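You operate a simulated robot arm through the tools that you are given. There is no shell and no other tool. Be economical: measure what you need, move in short steps, check, and stop when the job is done.

Carry out the task below with a simulated robot arm. There is one attempt and no reset: what you move stays moved.

TASK
Put one of the yellow corner guards from the kitting table on the green tray there.
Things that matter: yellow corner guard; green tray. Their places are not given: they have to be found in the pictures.

It is judged by the outcome, as a careful person would: the job done as asked, and still so three seconds after it is handed in. It fails if anything else is knocked over, pushed out of place, dropped, spilled or broken.

THE ROBOT
A 7-joint arm with a two-finger parallel gripper, fixed in place. Base frame: the origin is at the foot of the arm, x ahead of it, y to its left, z up; the work surface is at about z = 0. Lengths are in m, angles in degrees, forces in N, time in s.
With the tool pointing down near the work surface it reaches from about 0.24 to 0.62 m from the base axis. Its first joint turns from -66.0 to 66.0 degrees. Payload 2.6 kg.
Tool frame: the origin (TCP) lies between the finger pads and is the grasp point; the fingertips stand 0.03 m ahead of it; z points along the fingers, y is the line along which they close. The gripper opens to 0.094 m. The fingers are 0.028 m wide and 0.01 m thick; the gripper's body (0.05 by 0.096 m) begins 0.055 m behind the TCP.
Orientation is that of the tool frame in the base frame, as a unit quaternion [w, x, y, z]. With the fingers straight down and closing along the base's y, the tool's x points along the base's -x, its y along +y and its z along -z.

THE INTERFACE
- The arm moves only by the tool drive_tool. Its argument "commands" is a list of rows, each a list of 4 numbers: the shift along the tool's x, y, z in cm, then the turn about the tool's z in degrees. In form: [[x, y, z, spin], ...]. A call has 1 to 12 rows; each row is the pose to reach, as a shift and turn from the pose commanded when the call began, along the tool's axes at that moment. "claw" is the finger opening in cm, from 0 to 9.4, set as the call begins (left out, the last holds). A row lasts 0.2 s, in which the tool goes at most 0.05 m and 8.6 degrees; a call with a longer step from one row to the next is refused whole, and so is a gripper value outside its range. A pose out of reach is approached as far as the arm can. The call stops where the force on the tool passes 40 N (or 10 N more than at its start, if that is more) or the arm is blocked; 0.2 s more then pass. The fingers move at their own pace (about 0.072 m/s each) and stop on an object; they squeeze with about 27 N. The grip force told is the motor's: it shows also when the fingers shut on nothing. Time passes only in rows, and 0.2 s behind the last, so rows that repeat a pose let the fingers close. It gives the time, the measured TCP pose, the force on the tool (base axes), the opening and the grip force at its end, in the units of the frame above (readings bear some noise), and new pictures: "views" is both (left out), scene, wrist or none.
- Cameras (640 x 400 px; columns grow to the right, rows downward): "scene" is fixed at [0.0242, 0.4217, 0.5729]; the picture's right is [-0.87, -0.49, 0.00], its down [-0.24, 0.42, -0.87] and it looks along [0.43, -0.76, -0.49] (base axes); focal length 321 px, centre (320, 200). "wrist" rides on the gripper at [-0.037, 0, -0.058] in the tool frame; the picture's right is [0.00, -1.00, 0.00], its down [0.97, 0.00, -0.24] and it looks along [0.24, 0.00, 0.97] (tool axes); focal length 218 px, centre (320, 200).
- point_at(camera, pixels): there is no depth. For up to 12 entries [column, row, z] of the newest picture of that camera ("zoom" is the newest enlarged one), the place [x, y] in the base frame at which the ray of that pixel passes the height z, good to about 0.002 m. No time passes.
- enlarge(camera, box): a new picture of the part [left, top, right, bottom] of that camera's present view, enlarged. No time passes.
- close_job(): hands the job in; it is judged then, once.

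Work in short steps. Measure before you move; look again where a grasp or a placing could have gone wrong, and mend it. You have 60 turns and 120 pictures in all, the two below and enlarged ones among them. Open the gripper and draw the arm clear of the work before you hand the job in, unless the task says otherwise; then end with one line.

The tools are called as a command line: name --pt "numbers of a row" for each row, then --argument value for the rest, lists and objects as JSON in quotes. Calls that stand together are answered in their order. drive_tool: Moves the arm, as the interface text tells. Its arguments: {"type":"object","properties":{"commands":{"type":"array"},"claw":{"type":"number"},"views":{"type":"string","enum":["both","scene","wrist","none"]}},"required":["commands"]} The other tools are called the same way: point_at (camera, pixels) gives the place at which the rays of pixels pass given heights; enlarge (camera, box) takes an enlarged picture of a part of a camera's view; close_job () hands the job in.

At the start:

```text
clock: 0.0
eef_pos: [0.3283, -0.0898, 0.2875]
ee_rot: [0.0, 0.0, 1.0, 0.0]
force: [-0.1, -0.1, 0.2]
finger_gap: 0.0941
grasp_force: 0.1
```

scene: 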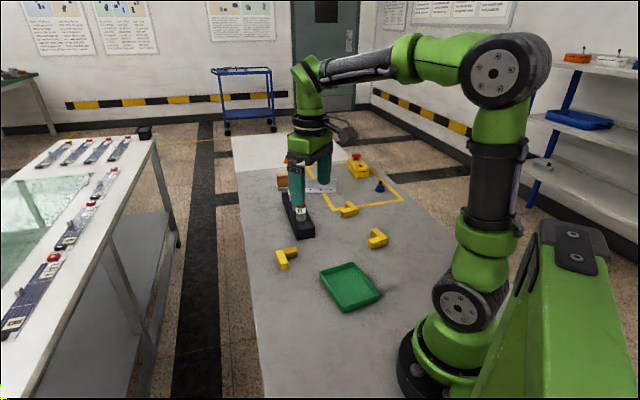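
wrist: 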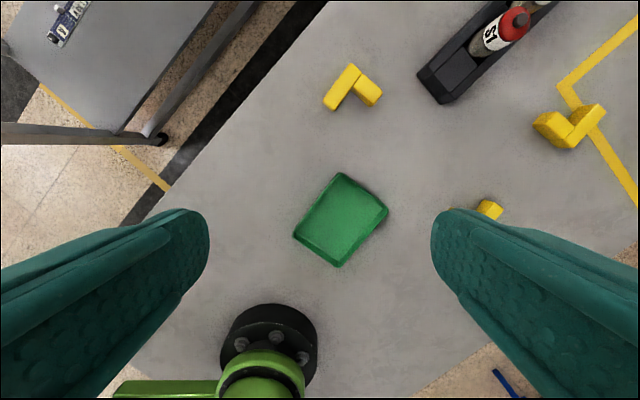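

The scene shows three yellow L-shaped guards near (287,258), (377,239) and (349,210), and the green tray at (350,287). I'll enlarge both views to measure them.

enlarge --camera "scene" --box '[250, 140, 430, 320]'

enlarge --camera "wrist" --box '[270, 40, 430, 280]'

point_at --camera "wrist" --pixels '[[350, 64, 0.02], [324, 103, 0.02], [382, 95, 0.02], [370, 106, 0.02], [340, 109, 0.02], [340, 173, 0.015], [388, 210, 0.015], [339, 267, 0.015], [293, 235, 0.015]]'

point_at --camera "scene" --pixels '[[287, 258, 0.02], [377, 239, 0.02], [349, 210, 0.02], [350, 287, 0.01]]'

```text
2.22 times, centred on (340, 230) of scene
```

zoom: 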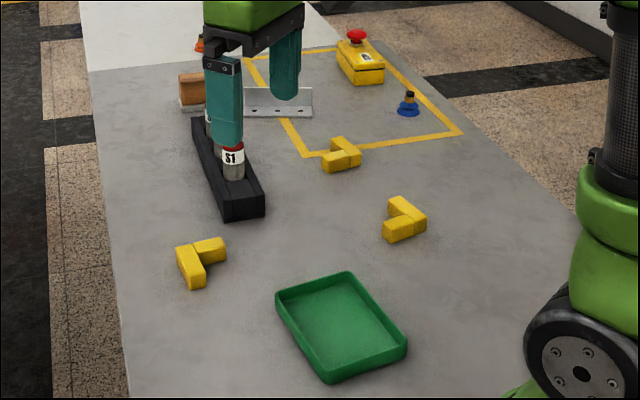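

```text
1.67 times, centred on (350, 160) of wrist
```

zoom: 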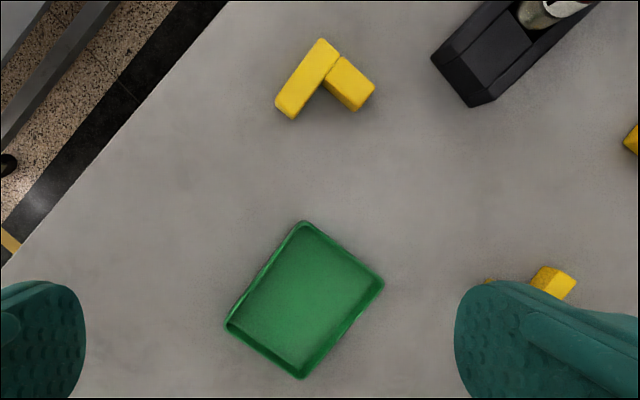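

```text
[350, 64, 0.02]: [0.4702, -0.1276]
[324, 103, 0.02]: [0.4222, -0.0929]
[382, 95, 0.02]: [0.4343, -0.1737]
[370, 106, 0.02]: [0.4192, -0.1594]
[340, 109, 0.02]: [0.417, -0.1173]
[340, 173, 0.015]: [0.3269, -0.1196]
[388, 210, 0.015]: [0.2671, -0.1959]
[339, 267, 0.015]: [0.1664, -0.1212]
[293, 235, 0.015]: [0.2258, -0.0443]
```

```text
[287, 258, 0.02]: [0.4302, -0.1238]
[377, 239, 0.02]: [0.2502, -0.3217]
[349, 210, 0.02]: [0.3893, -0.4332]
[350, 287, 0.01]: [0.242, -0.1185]
```

The left guard is at about (0.435, -0.13), clear of everything but the black holder to its right. The tray centre is at about (0.247, -0.12). I'll move over the guard for a closer look.

drive_tool --pt "-3.5 -1.2 3 0" --pt "-7 -2.5 6 0" --pt "-10.7 -3.8 9 0" --pt "-10.7 -3.8 12 0" --pt "-10.7 -3.8 12 0"

```text
clock: 1.2
eef_pos: [0.4364, -0.1281, 0.1663]
ee_rot: [0.0, 0.0, 1.0, 0.0]
force: [-1.0, -0.3, -0.5]
finger_gap: 0.0939
grasp_force: 0.0
```

scene: 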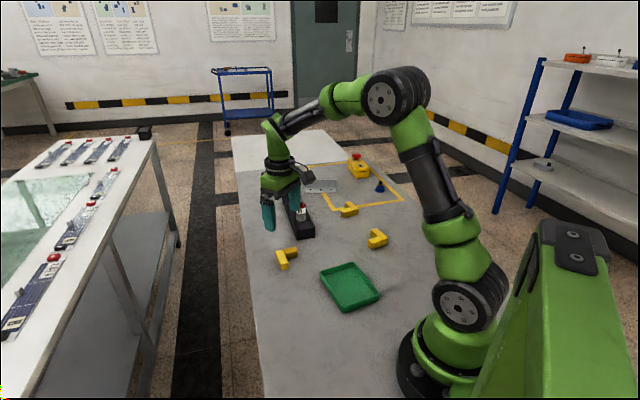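
wrist: 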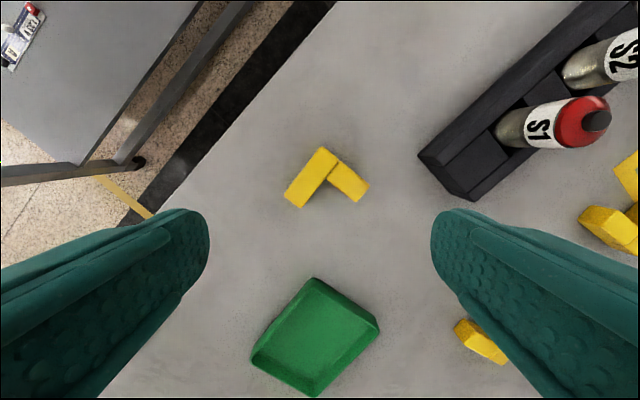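

enlarge --camera "wrist" --box '[270, 135, 382, 220]'

enlarge --camera "scene" --box '[265, 235, 313, 280]'

point_at --camera "wrist" --pixels '[[283, 197, 0.02], [299, 208, 0.02], [321, 147, 0.02], [339, 161, 0.02], [327, 178, 0.02], [369, 185, 0.02], [356, 202, 0.02], [315, 278, 0.02], [252, 357, 0.02], [379, 322, 0.02]]'

```text
4.71 times, centred on (326, 178) of wrist
```

zoom: 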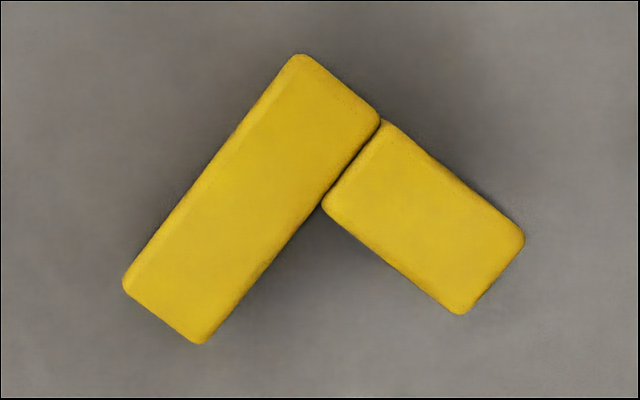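

```text
8.89 times, centred on (289, 258) of scene
```

zoom: 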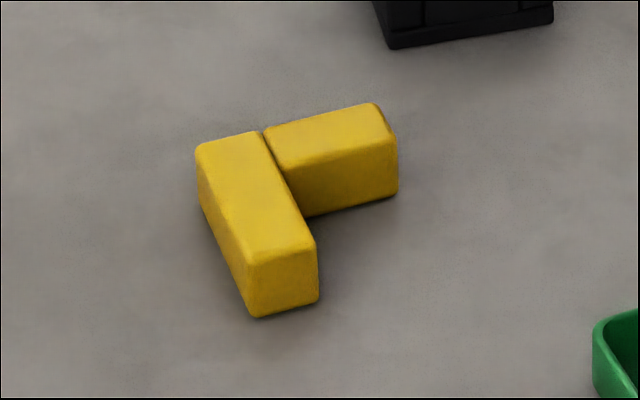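

```text
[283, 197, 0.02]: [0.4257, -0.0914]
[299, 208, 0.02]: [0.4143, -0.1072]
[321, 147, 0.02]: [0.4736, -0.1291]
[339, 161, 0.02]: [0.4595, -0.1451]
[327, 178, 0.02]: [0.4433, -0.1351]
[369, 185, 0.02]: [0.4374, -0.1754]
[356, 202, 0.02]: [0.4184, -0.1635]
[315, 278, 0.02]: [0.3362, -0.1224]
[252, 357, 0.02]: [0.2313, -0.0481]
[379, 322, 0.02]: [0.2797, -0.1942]
```

The guard lies flat. Its long leg runs along (-0.786, 0.618), about 20 mm wide and 20 mm high. I'll grip the free part of that leg at about (0.436, -0.114), which needs a +38° spin, and come down partway with the claw at 6 cm.

drive_tool --pt "0 0.4 1 8" --pt "0 0.8 2 16" --pt "0 1.2 4 24" --pt "-0.07 1.4 5.5 32" --pt "-0.07 1.4 7 38.2" --pt "-0.07 1.4 7 38.2" --claw 6

```text
clock: 2.6
eef_pos: [0.4363, -0.1124, 0.0954]
ee_rot: [0.0, 0.328, 0.945, 0.0]
force: [0.2, 0.0, -0.6]
finger_gap: 0.0599
grasp_force: 0.0
```

scene: 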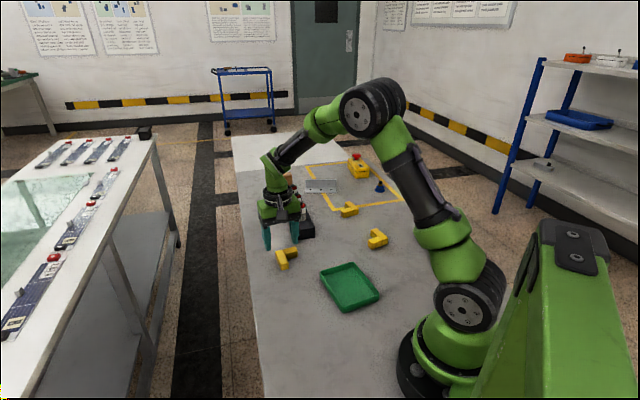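
wrist: 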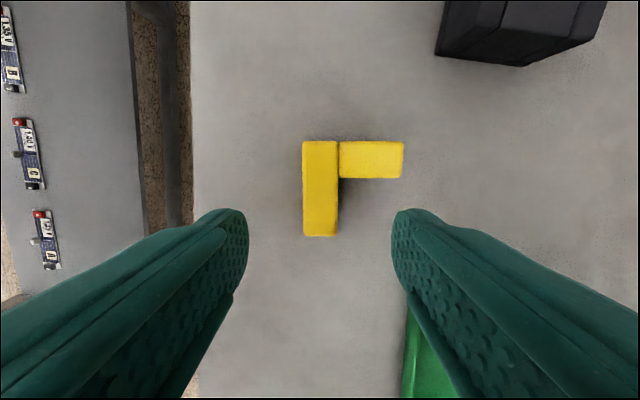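

The fingers line up with the long leg, centred at column 320. I'll check the grip point along the leg.

point_at --camera "wrist" --pixels '[[303, 236, 0.02], [337, 236, 0.02], [337, 179, 0.02], [303, 141, 0.02], [320, 208, 0.02], [403, 160, 0.02]]'

```text
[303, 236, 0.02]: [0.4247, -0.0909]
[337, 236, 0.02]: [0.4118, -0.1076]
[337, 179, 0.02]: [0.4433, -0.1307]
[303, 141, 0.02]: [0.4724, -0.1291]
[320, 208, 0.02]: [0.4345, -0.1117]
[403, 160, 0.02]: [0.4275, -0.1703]
```

The TCP is over the free section, within 2 mm. I'll descend 6.1 cm to z ≈ 0.034, so the fingertips stop about 4 mm above the table.

drive_tool --pt "0 0 2 0" --pt "0 0 4 0" --pt "0 0 5.2 0" --pt "0 0 6.1 0" --pt "0 0 6.1 0"

```text
clock: 3.8
eef_pos: [0.4357, -0.1142, 0.0351]
ee_rot: [0.0, 0.327, 0.945, 0.0]
force: [0.6, -0.4, -0.6]
finger_gap: 0.06
grasp_force: 0.2
```

scene: 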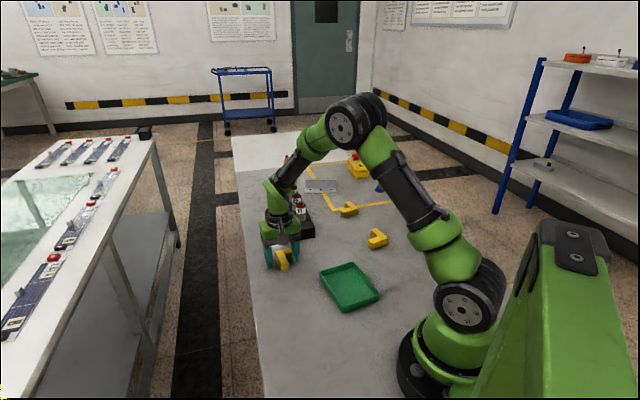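
wrist: 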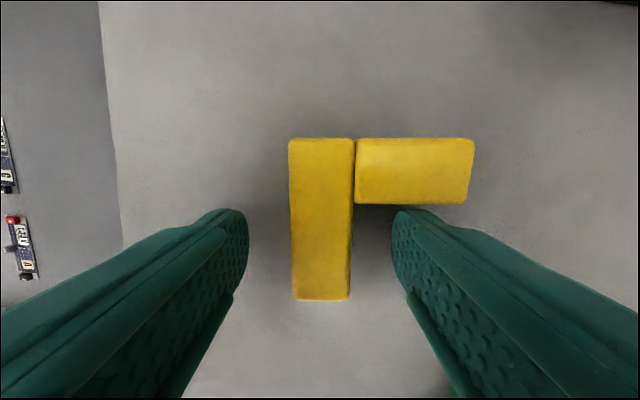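

The fingers straddle the leg and clear the short leg by about 2 mm. Closing now.

drive_tool --pt "0 0 0 0" --pt "0 0 0 0" --pt "0 0 0 0" --pt "0 0 0 0" --claw 0 --views "wrist"

```text
clock: 4.8
eef_pos: [0.4359, -0.1136, 0.0355]
ee_rot: [0.0, 0.328, 0.945, 0.001]
force: [0.4, 0.7, 1.0]
finger_gap: 0.0206
grasp_force: 27.5
```

wrist: 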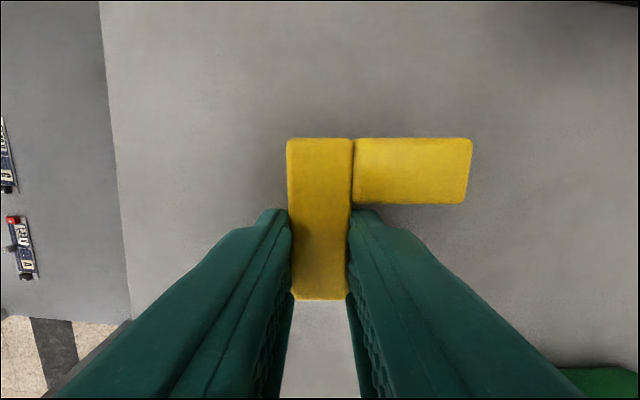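

The gap is 2.06 cm at 27 N, so the leg is held. Lifting 9 cm.

drive_tool --pt "0 0 -1 0" --pt "0 0 -3 0" --pt "0 0 -5 0" --pt "0 0 -7 0" --pt "0 0 -9 0" --pt "0 0 -9 0"

```text
clock: 6.2
eef_pos: [0.4363, -0.1126, 0.1265]
ee_rot: [0.0, 0.328, 0.945, 0.0]
force: [0.0, 0.0, -0.2]
finger_gap: 0.0206
grasp_force: 27.1
```

scene: 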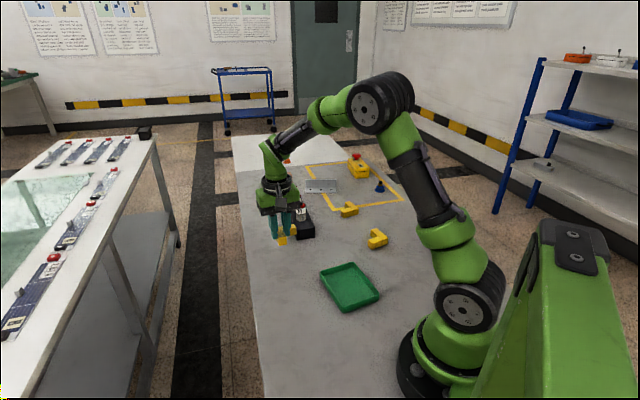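
wrist: 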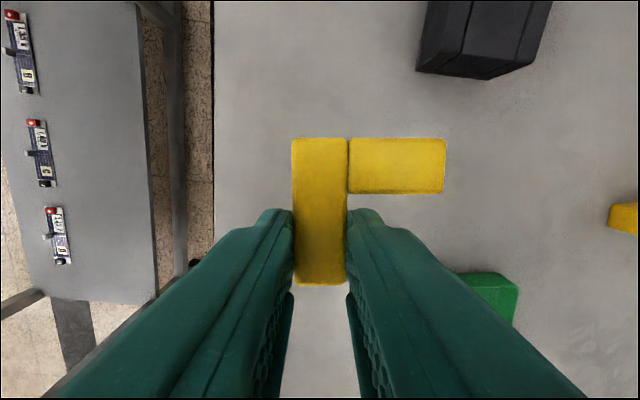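

The guard came up, but its outline in the wrist view shrank slightly, so it may have sagged. I'll look closer.

enlarge --camera "scene" --box '[250, 190, 330, 250]'

enlarge --camera "wrist" --box '[240, 110, 480, 310]'

```text
6.67 times, centred on (290, 220) of scene
```

zoom: 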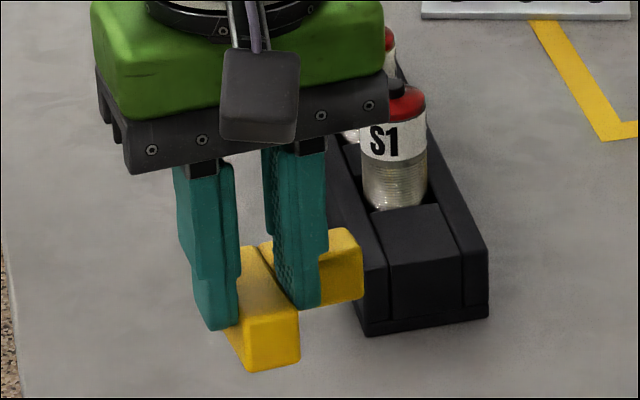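

```text
2.00 times, centred on (360, 210) of wrist
```

zoom: 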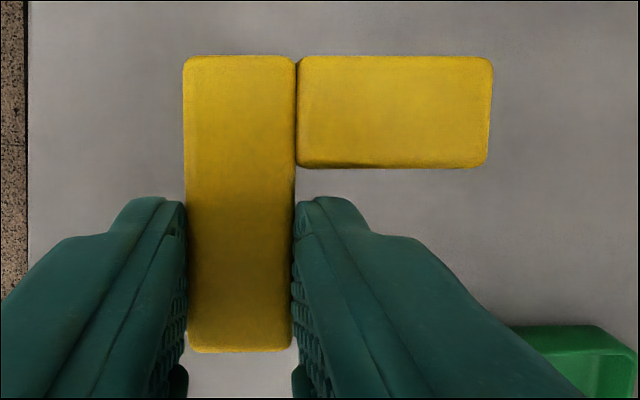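

The guard seems to have slid about 1 cm down in the grip. I'll wait briefly and see whether it is still slipping.

drive_tool --pt "0 0 0 0" --views "wrist"

enlarge --camera "wrist" --box '[240, 110, 480, 310]'

```text
clock: 6.6
eef_pos: [0.4347, -0.1126, 0.1253]
ee_rot: [-0.001, 0.327, 0.945, 0.0]
force: [0.3, 1.0, 0.3]
finger_gap: 0.0206
grasp_force: 27.4
```

wrist: 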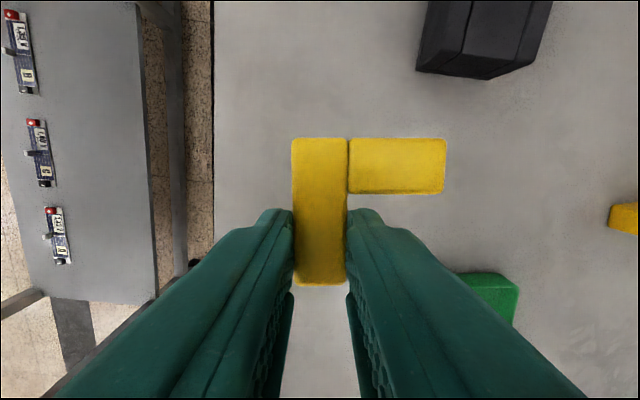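

```text
2.00 times, centred on (360, 210) of wrist
```

zoom: 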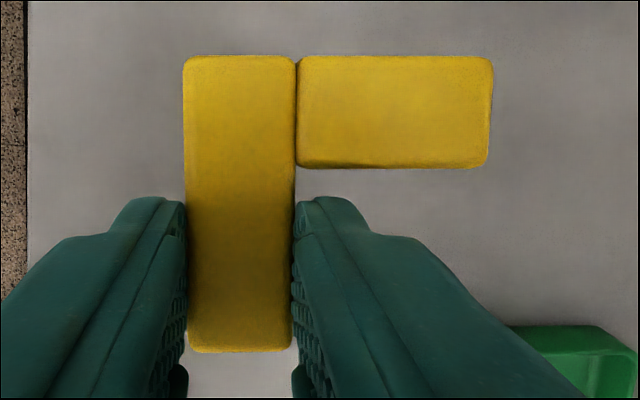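

It is stable now, but held by only a few mm of overlap. I'll lower it gently to the table and regrip deeper.

drive_tool --pt "0 0 0.4 0" --pt "0 0 1.0 0" --pt "0 0 1.8 0" --pt "0 0 2.6 0" --pt "0 0 3.4 0" --pt "0 0 4.2 0" --pt "0 0 5.0 0" --pt "0 0 5.8 0" --pt "0 0 6.4 0" --pt "0 0 6.9 0" --pt "0 0 7.2 0"

```text
clock: 9.0
eef_pos: [0.4352, -0.1131, 0.0527]
ee_rot: [-0.001, 0.327, 0.945, 0.0]
force: [-0.1, -0.5, -0.7]
finger_gap: 0.0206
grasp_force: 27.3
```

scene: 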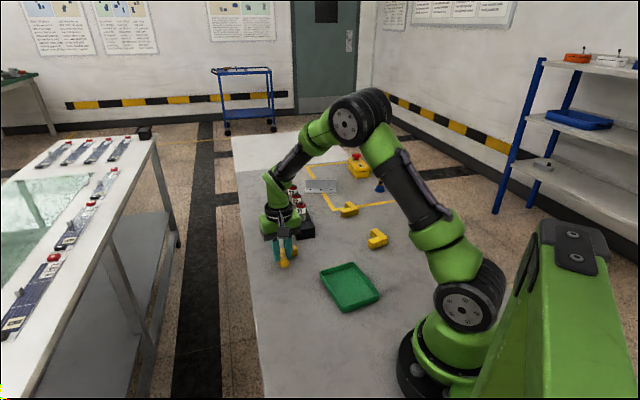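
wrist: 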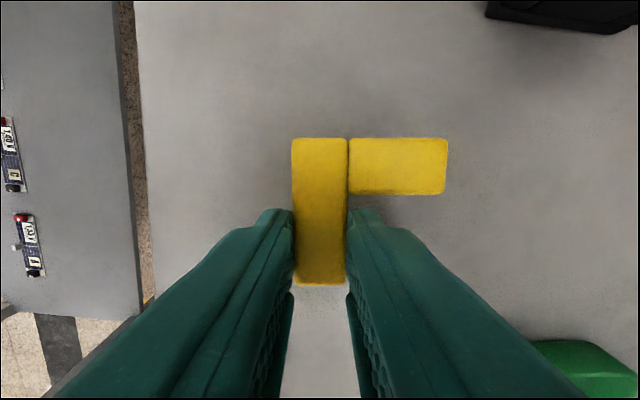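

Not in contact yet. I'll keep lowering in small steps down to z ≈ 0.043 and watch the force.

drive_tool --pt "0 0 0.2 0" --pt "0 0 0.4 0" --pt "0 0 0.6 0" --pt "0 0 0.8 0" --pt "0 0 0.9 0" --views "wrist"

```text
clock: 10.2
eef_pos: [0.437, -0.1142, 0.0455]
ee_rot: [0.0, 0.327, 0.945, 0.0]
force: [-1.9, 0.0, 16.6]
finger_gap: 0.0206
grasp_force: 27.3
```

wrist: 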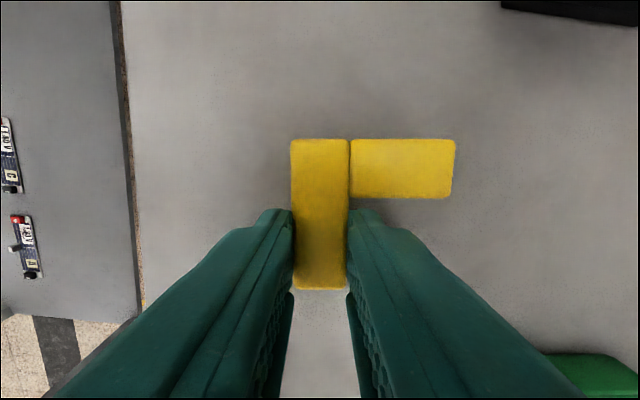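

Contact: 16.6 N upward at z ≈ 0.045. I'll open to 3.6 cm, sink to z ≈ 0.0325 and close again.

drive_tool --pt "0 0 0 0" --pt "0 0 0 0" --pt "0 0 0.5 0" --pt "0 0 1.0 0" --pt "0 0 1.3 0" --pt "0 0 1.3 0" --claw 3.6

drive_tool --pt "0 0 0 0" --pt "0 0 0 0" --pt "0 0 0 0" --pt "0 0 0 0" --pt "0 0 0 0" --claw 0 --views "wrist"

```text
clock: 11.6
eef_pos: [0.4359, -0.1142, 0.0303]
ee_rot: [0.0, 0.327, 0.945, 0.0]
force: [0.1, -0.6, 0.1]
finger_gap: 0.0361
grasp_force: 0.0
```

scene: 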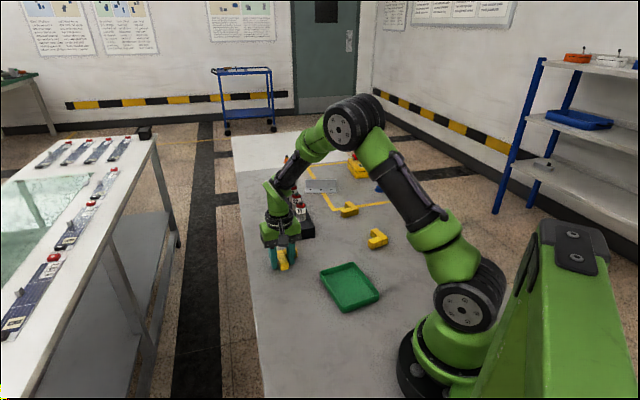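
wrist: 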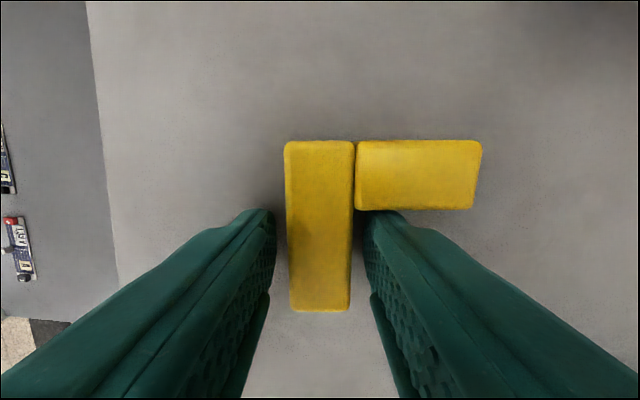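

```text
clock: 12.8
eef_pos: [0.4367, -0.1125, 0.0308]
ee_rot: [0.0, 0.327, 0.945, 0.001]
force: [0.6, -0.3, 0.2]
finger_gap: 0.0206
grasp_force: 26.9
```

wrist: 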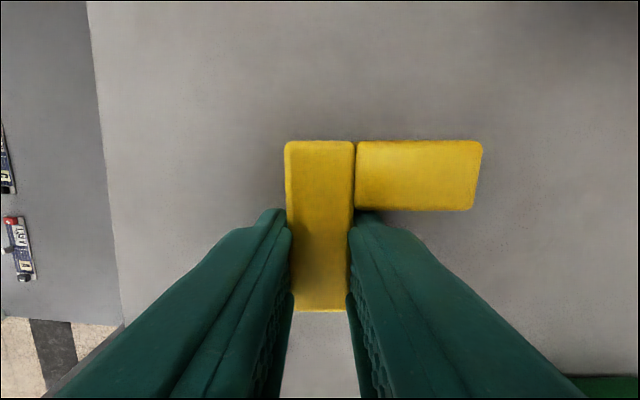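

Regripped with the fingertips just above the table. I'll lift 2 cm slowly and check for slip.

drive_tool --pt "0 0 -0.1 0" --pt "0 0 -0.3 0" --pt "0 0 -0.6 0" --pt "0 0 -1.0 0" --pt "0 0 -1.4 0" --pt "0 0 -1.8 0" --pt "0 0 -2.0 0" --views "wrist"

```text
clock: 14.4
eef_pos: [0.4366, -0.1131, 0.0516]
ee_rot: [0.0, 0.327, 0.945, 0.0]
force: [-0.1, -0.3, -0.5]
finger_gap: 0.0207
grasp_force: 27.2
```

wrist: 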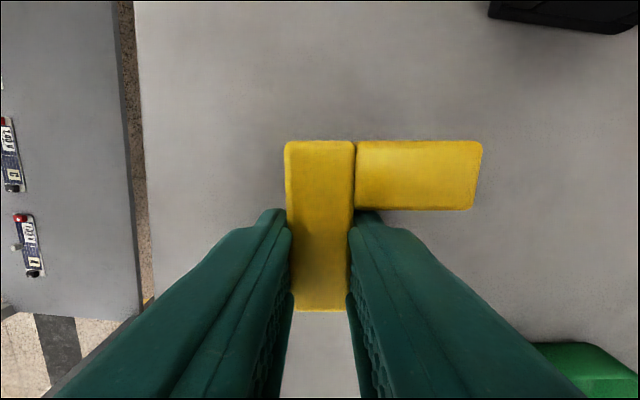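

No slip this time. I'll keep moving slowly: lift 7 cm, start back toward the tray, and turn by -45° so the guard's wide side ends up along the tray's long axis.

drive_tool --pt "0 0 -0.6 0" --pt "0 0 -1.4 0" --pt "0.3 -0.2 -2.2 -3" --pt "0.9 -0.7 -3.0 -7" --pt "1.6 -1.2 -3.8 -12" --pt "2.4 -1.8 -4.6 -17" --pt "3.2 -2.4 -5.4 -22" --pt "4.0 -3.1 -6.2 -27" --pt "4.8 -3.7 -6.8 -32" --pt "5.5 -4.3 -7 -37" --pt "6.0 -4.7 -7 -42" --pt "6.3 -4.9 -7 -45"

```text
clock: 17.0
eef_pos: [0.3564, -0.1132, 0.1229]
ee_rot: [0.0, -0.06, 0.998, 0.0]
force: [-0.1, -0.6, -0.3]
finger_gap: 0.0206
grasp_force: 27.3
```

scene: 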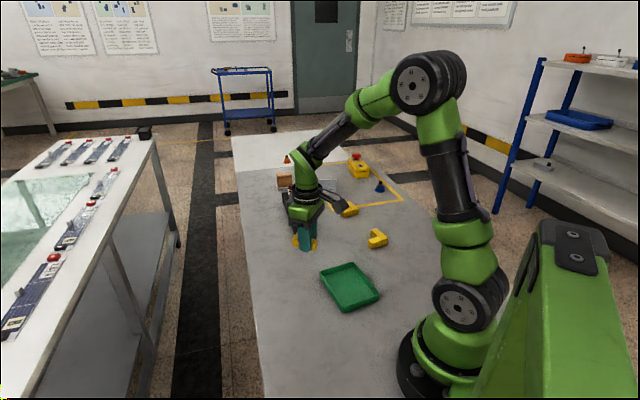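
wrist: 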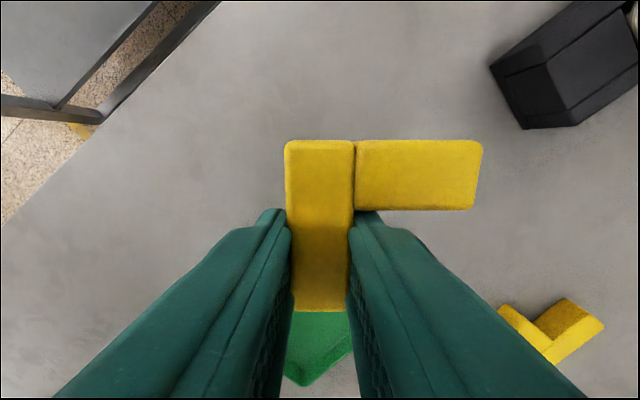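

The grip is holding and the image is unchanged. I'll measure the tray precisely in the scene view.

enlarge --camera "scene" --box '[310, 250, 390, 320]'

```text
5.71 times, centred on (350, 285) of scene
```

zoom: 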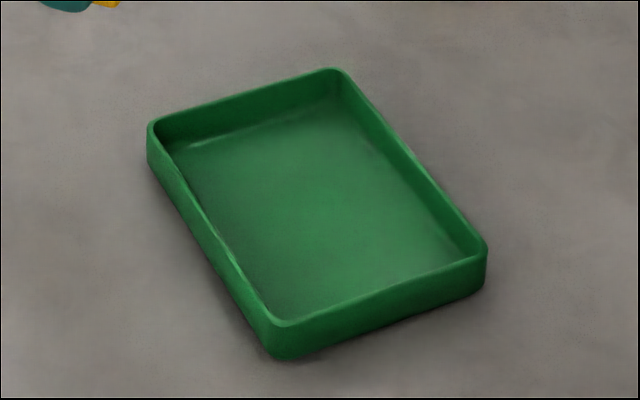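

point_at --camera "zoom" --pixels '[[150, 123, 0.018], [336, 69, 0.018], [486, 246, 0.018], [276, 325, 0.018], [150, 166, 0], [276, 360, 0], [485, 288, 0], [185, 142, 0.003], [340, 105, 0.003], [455, 255, 0.003], [300, 318, 0.003]]'

```text
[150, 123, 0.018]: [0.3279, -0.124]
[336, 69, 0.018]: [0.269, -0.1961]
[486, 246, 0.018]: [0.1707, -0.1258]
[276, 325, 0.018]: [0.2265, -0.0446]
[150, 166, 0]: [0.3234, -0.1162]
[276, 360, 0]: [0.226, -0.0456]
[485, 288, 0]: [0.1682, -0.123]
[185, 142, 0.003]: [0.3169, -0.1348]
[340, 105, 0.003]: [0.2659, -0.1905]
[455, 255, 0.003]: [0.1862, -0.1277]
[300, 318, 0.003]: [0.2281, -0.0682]
```

The tray's rim centre is (0.2485, -0.1226), its long axis lies at 143°, and the rim is 18 mm high. I'll move to TCP (0.237, -0.122) with a further -46° spin, still well above the rim.

drive_tool --pt "0.4 0 0 -2" --pt "1.3 0.1 0 -6" --pt "2.5 0.1 0 -10" --pt "3.7 0.2 0 -15" --pt "5.0 0.25 0 -20" --pt "6.3 0.3 0 -25" --pt "7.6 0.4 0 -30" --pt "8.9 0.5 0 -35" --pt "10.1 0.55 0.4 -39" --pt "11.1 0.6 0.9 -43" --pt "11.7 0.62 1.4 -45" --pt "12.0 0.62 1.8 -46"

```text
clock: 19.6
eef_pos: [0.2364, -0.1199, 0.1039]
ee_rot: [0.0, -0.445, 0.896, 0.0]
force: [-0.5, 0.4, -0.7]
finger_gap: 0.0204
grasp_force: 26.9
```

scene: 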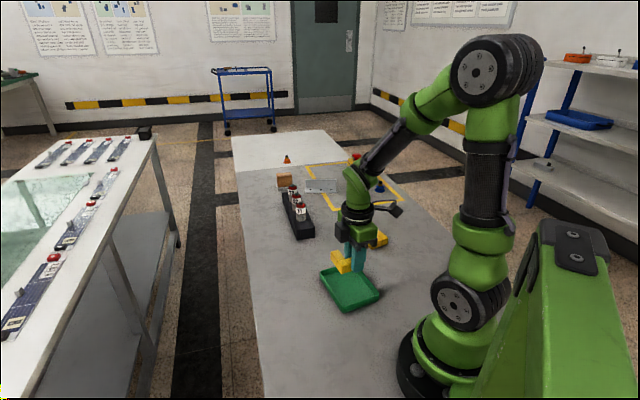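
wrist: 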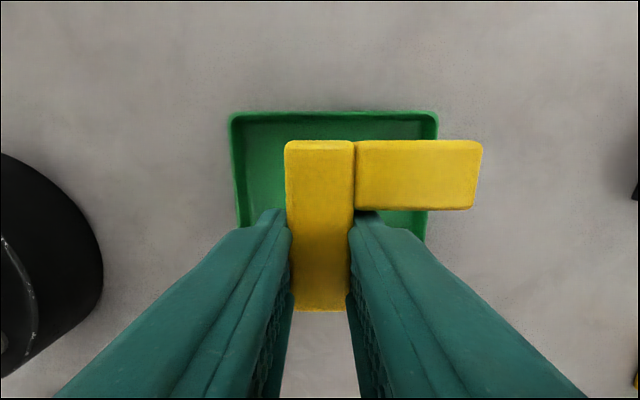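

Orientation matches the tray. I'll check the tray rim position from this view.

point_at --camera "wrist" --pixels '[[231, 113, 0.018], [437, 113, 0.018], [238, 225, 0.018], [427, 225, 0.018]]'

```text
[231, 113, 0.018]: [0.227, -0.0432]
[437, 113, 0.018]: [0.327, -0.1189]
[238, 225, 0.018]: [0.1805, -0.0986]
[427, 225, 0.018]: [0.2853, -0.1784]
```

There is over 1.5 cm of margin on both sides. I'll descend 6.5 cm slowly.

drive_tool --pt "0 0 0.4 0" --pt "0 0 1.1 0" --pt "0 0 1.9 0" --pt "0 0 2.7 0" --pt "0 0 3.5 0" --pt "0 0 4.3 0" --pt "0 0 5.0 0" --pt "0 0 5.6 0" --pt "0 0 6.1 0" --pt "0 0 6.5 0"

```text
clock: 21.8
eef_pos: [0.2352, -0.1224, 0.0399]
ee_rot: [0.0, -0.445, 0.896, -0.001]
force: [0.2, 0.0, -1.1]
finger_gap: 0.0205
grasp_force: 26.7
```

scene: 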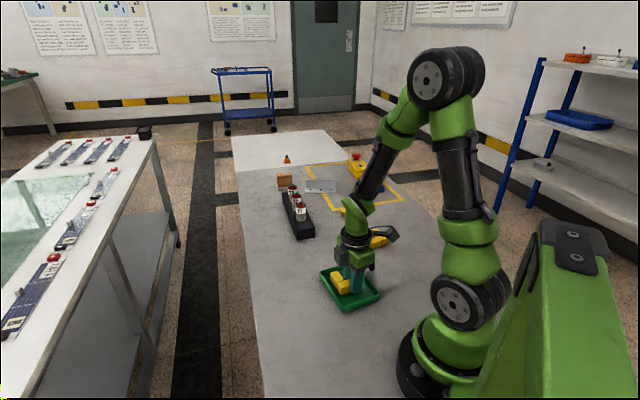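
wrist: 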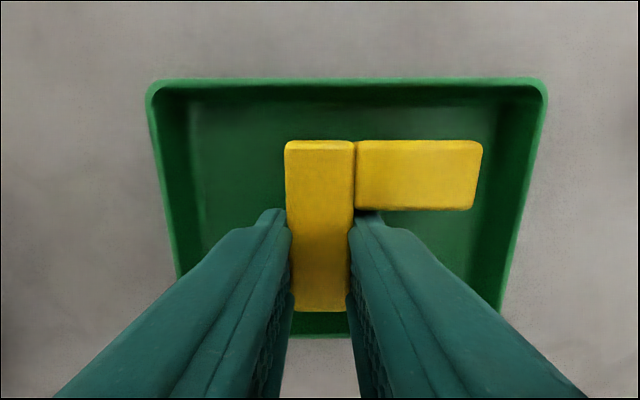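

The guard is inside the rim. Lowering the last few millimetres.

drive_tool --pt "0 0 0.15 0" --pt "0 0 0.3 0" --pt "0 0 0.45 0" --pt "0 0 0.55 0" --pt "0 0 0.55 0" --views "none"

```text
clock: 23.0
eef_pos: [0.236, -0.1205, 0.0344]
ee_rot: [0.0, -0.444, 0.896, 0.0]
force: [-1.8, 0.5, 9.6]
finger_gap: 0.0207
grasp_force: 26.5
stopped in row 5: the force on the tool passed its limit (the readings are from after the stop); the commanded pose is now the measured one
```

It is touching the tray floor (9.6 N up). I'll open to 4.2 cm and then rise.

drive_tool --pt "0 0 0 0" --pt "0 0 0 0" --pt "0 0 0 0" --claw 4.2 --views "wrist"

drive_tool --pt "0 0 -0.5 0" --pt "0 0 -1.5 0" --pt "0 0 -3 0" --pt "0 0 -5 0" --pt "0 0 -8 0" --pt "0 0 -11 0" --pt "0 0 -14 0" --pt "0 0 -17 0" --pt "0 0 -17 0"

```text
clock: 23.8
eef_pos: [0.2364, -0.1212, 0.0338]
ee_rot: [0.001, -0.445, 0.896, 0.0]
force: [3.0, -1.3, 7.8]
finger_gap: 0.0406
grasp_force: 0.0
```

wrist: 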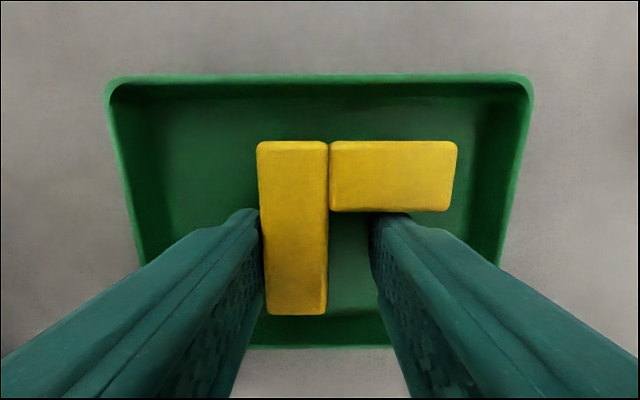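

```text
clock: 25.8
eef_pos: [0.2368, -0.1213, 0.2038]
ee_rot: [0.0, -0.444, 0.896, 0.0]
force: [0.7, 0.3, 0.4]
finger_gap: 0.0423
grasp_force: 0.0
```

scene: 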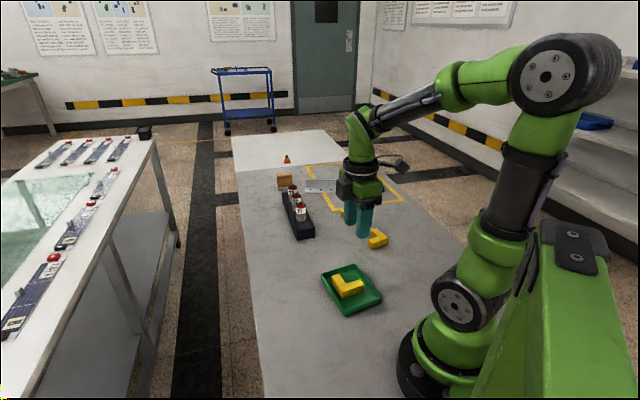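
wrist: 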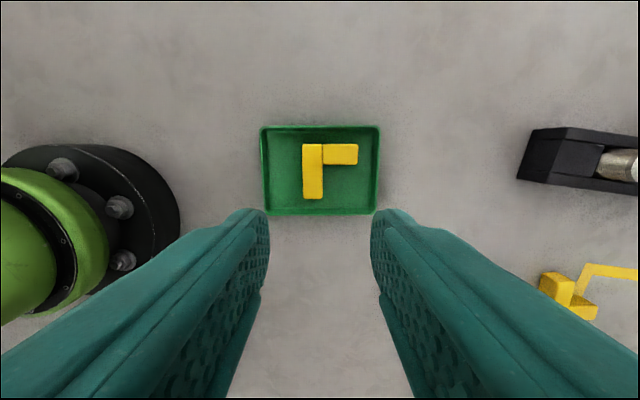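

The guard is in the tray. Between frames the tray seems to have shifted, so I'll measure it against its earlier corners.

enlarge --camera "scene" --box '[310, 250, 390, 320]'

point_at --camera "wrist" --pixels '[[261, 126, 0.018], [380, 126, 0.018], [264, 214, 0.018], [376, 214, 0.018]]'

```text
5.71 times, centred on (350, 285) of scene
```

zoom: 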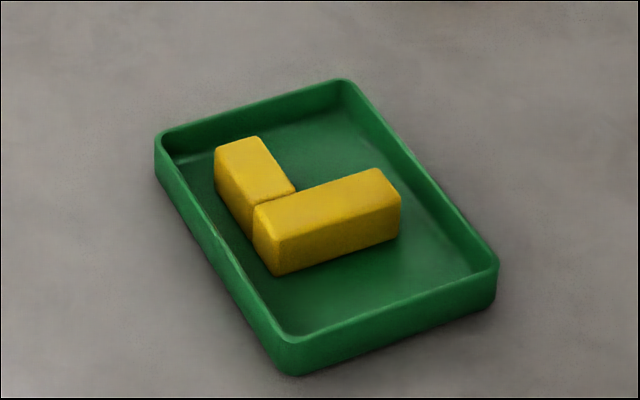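

```text
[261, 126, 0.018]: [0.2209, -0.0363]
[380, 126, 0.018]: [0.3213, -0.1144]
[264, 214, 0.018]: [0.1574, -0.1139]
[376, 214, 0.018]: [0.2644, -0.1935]
```

The guard lies flat on the tray floor, and the tray only slid about 1 cm, with nothing else disturbed. Nudging it back would risk more than it gains. The arm is clear at z = 0.20 and the gripper is open, so I'm handing in.

close_job

```text
The job is handed in.
```

One yellow corner guard is lying flat in the green tray with the arm clear; the tray slid about 1 cm as the gripper released, and nothing else was seen to move.
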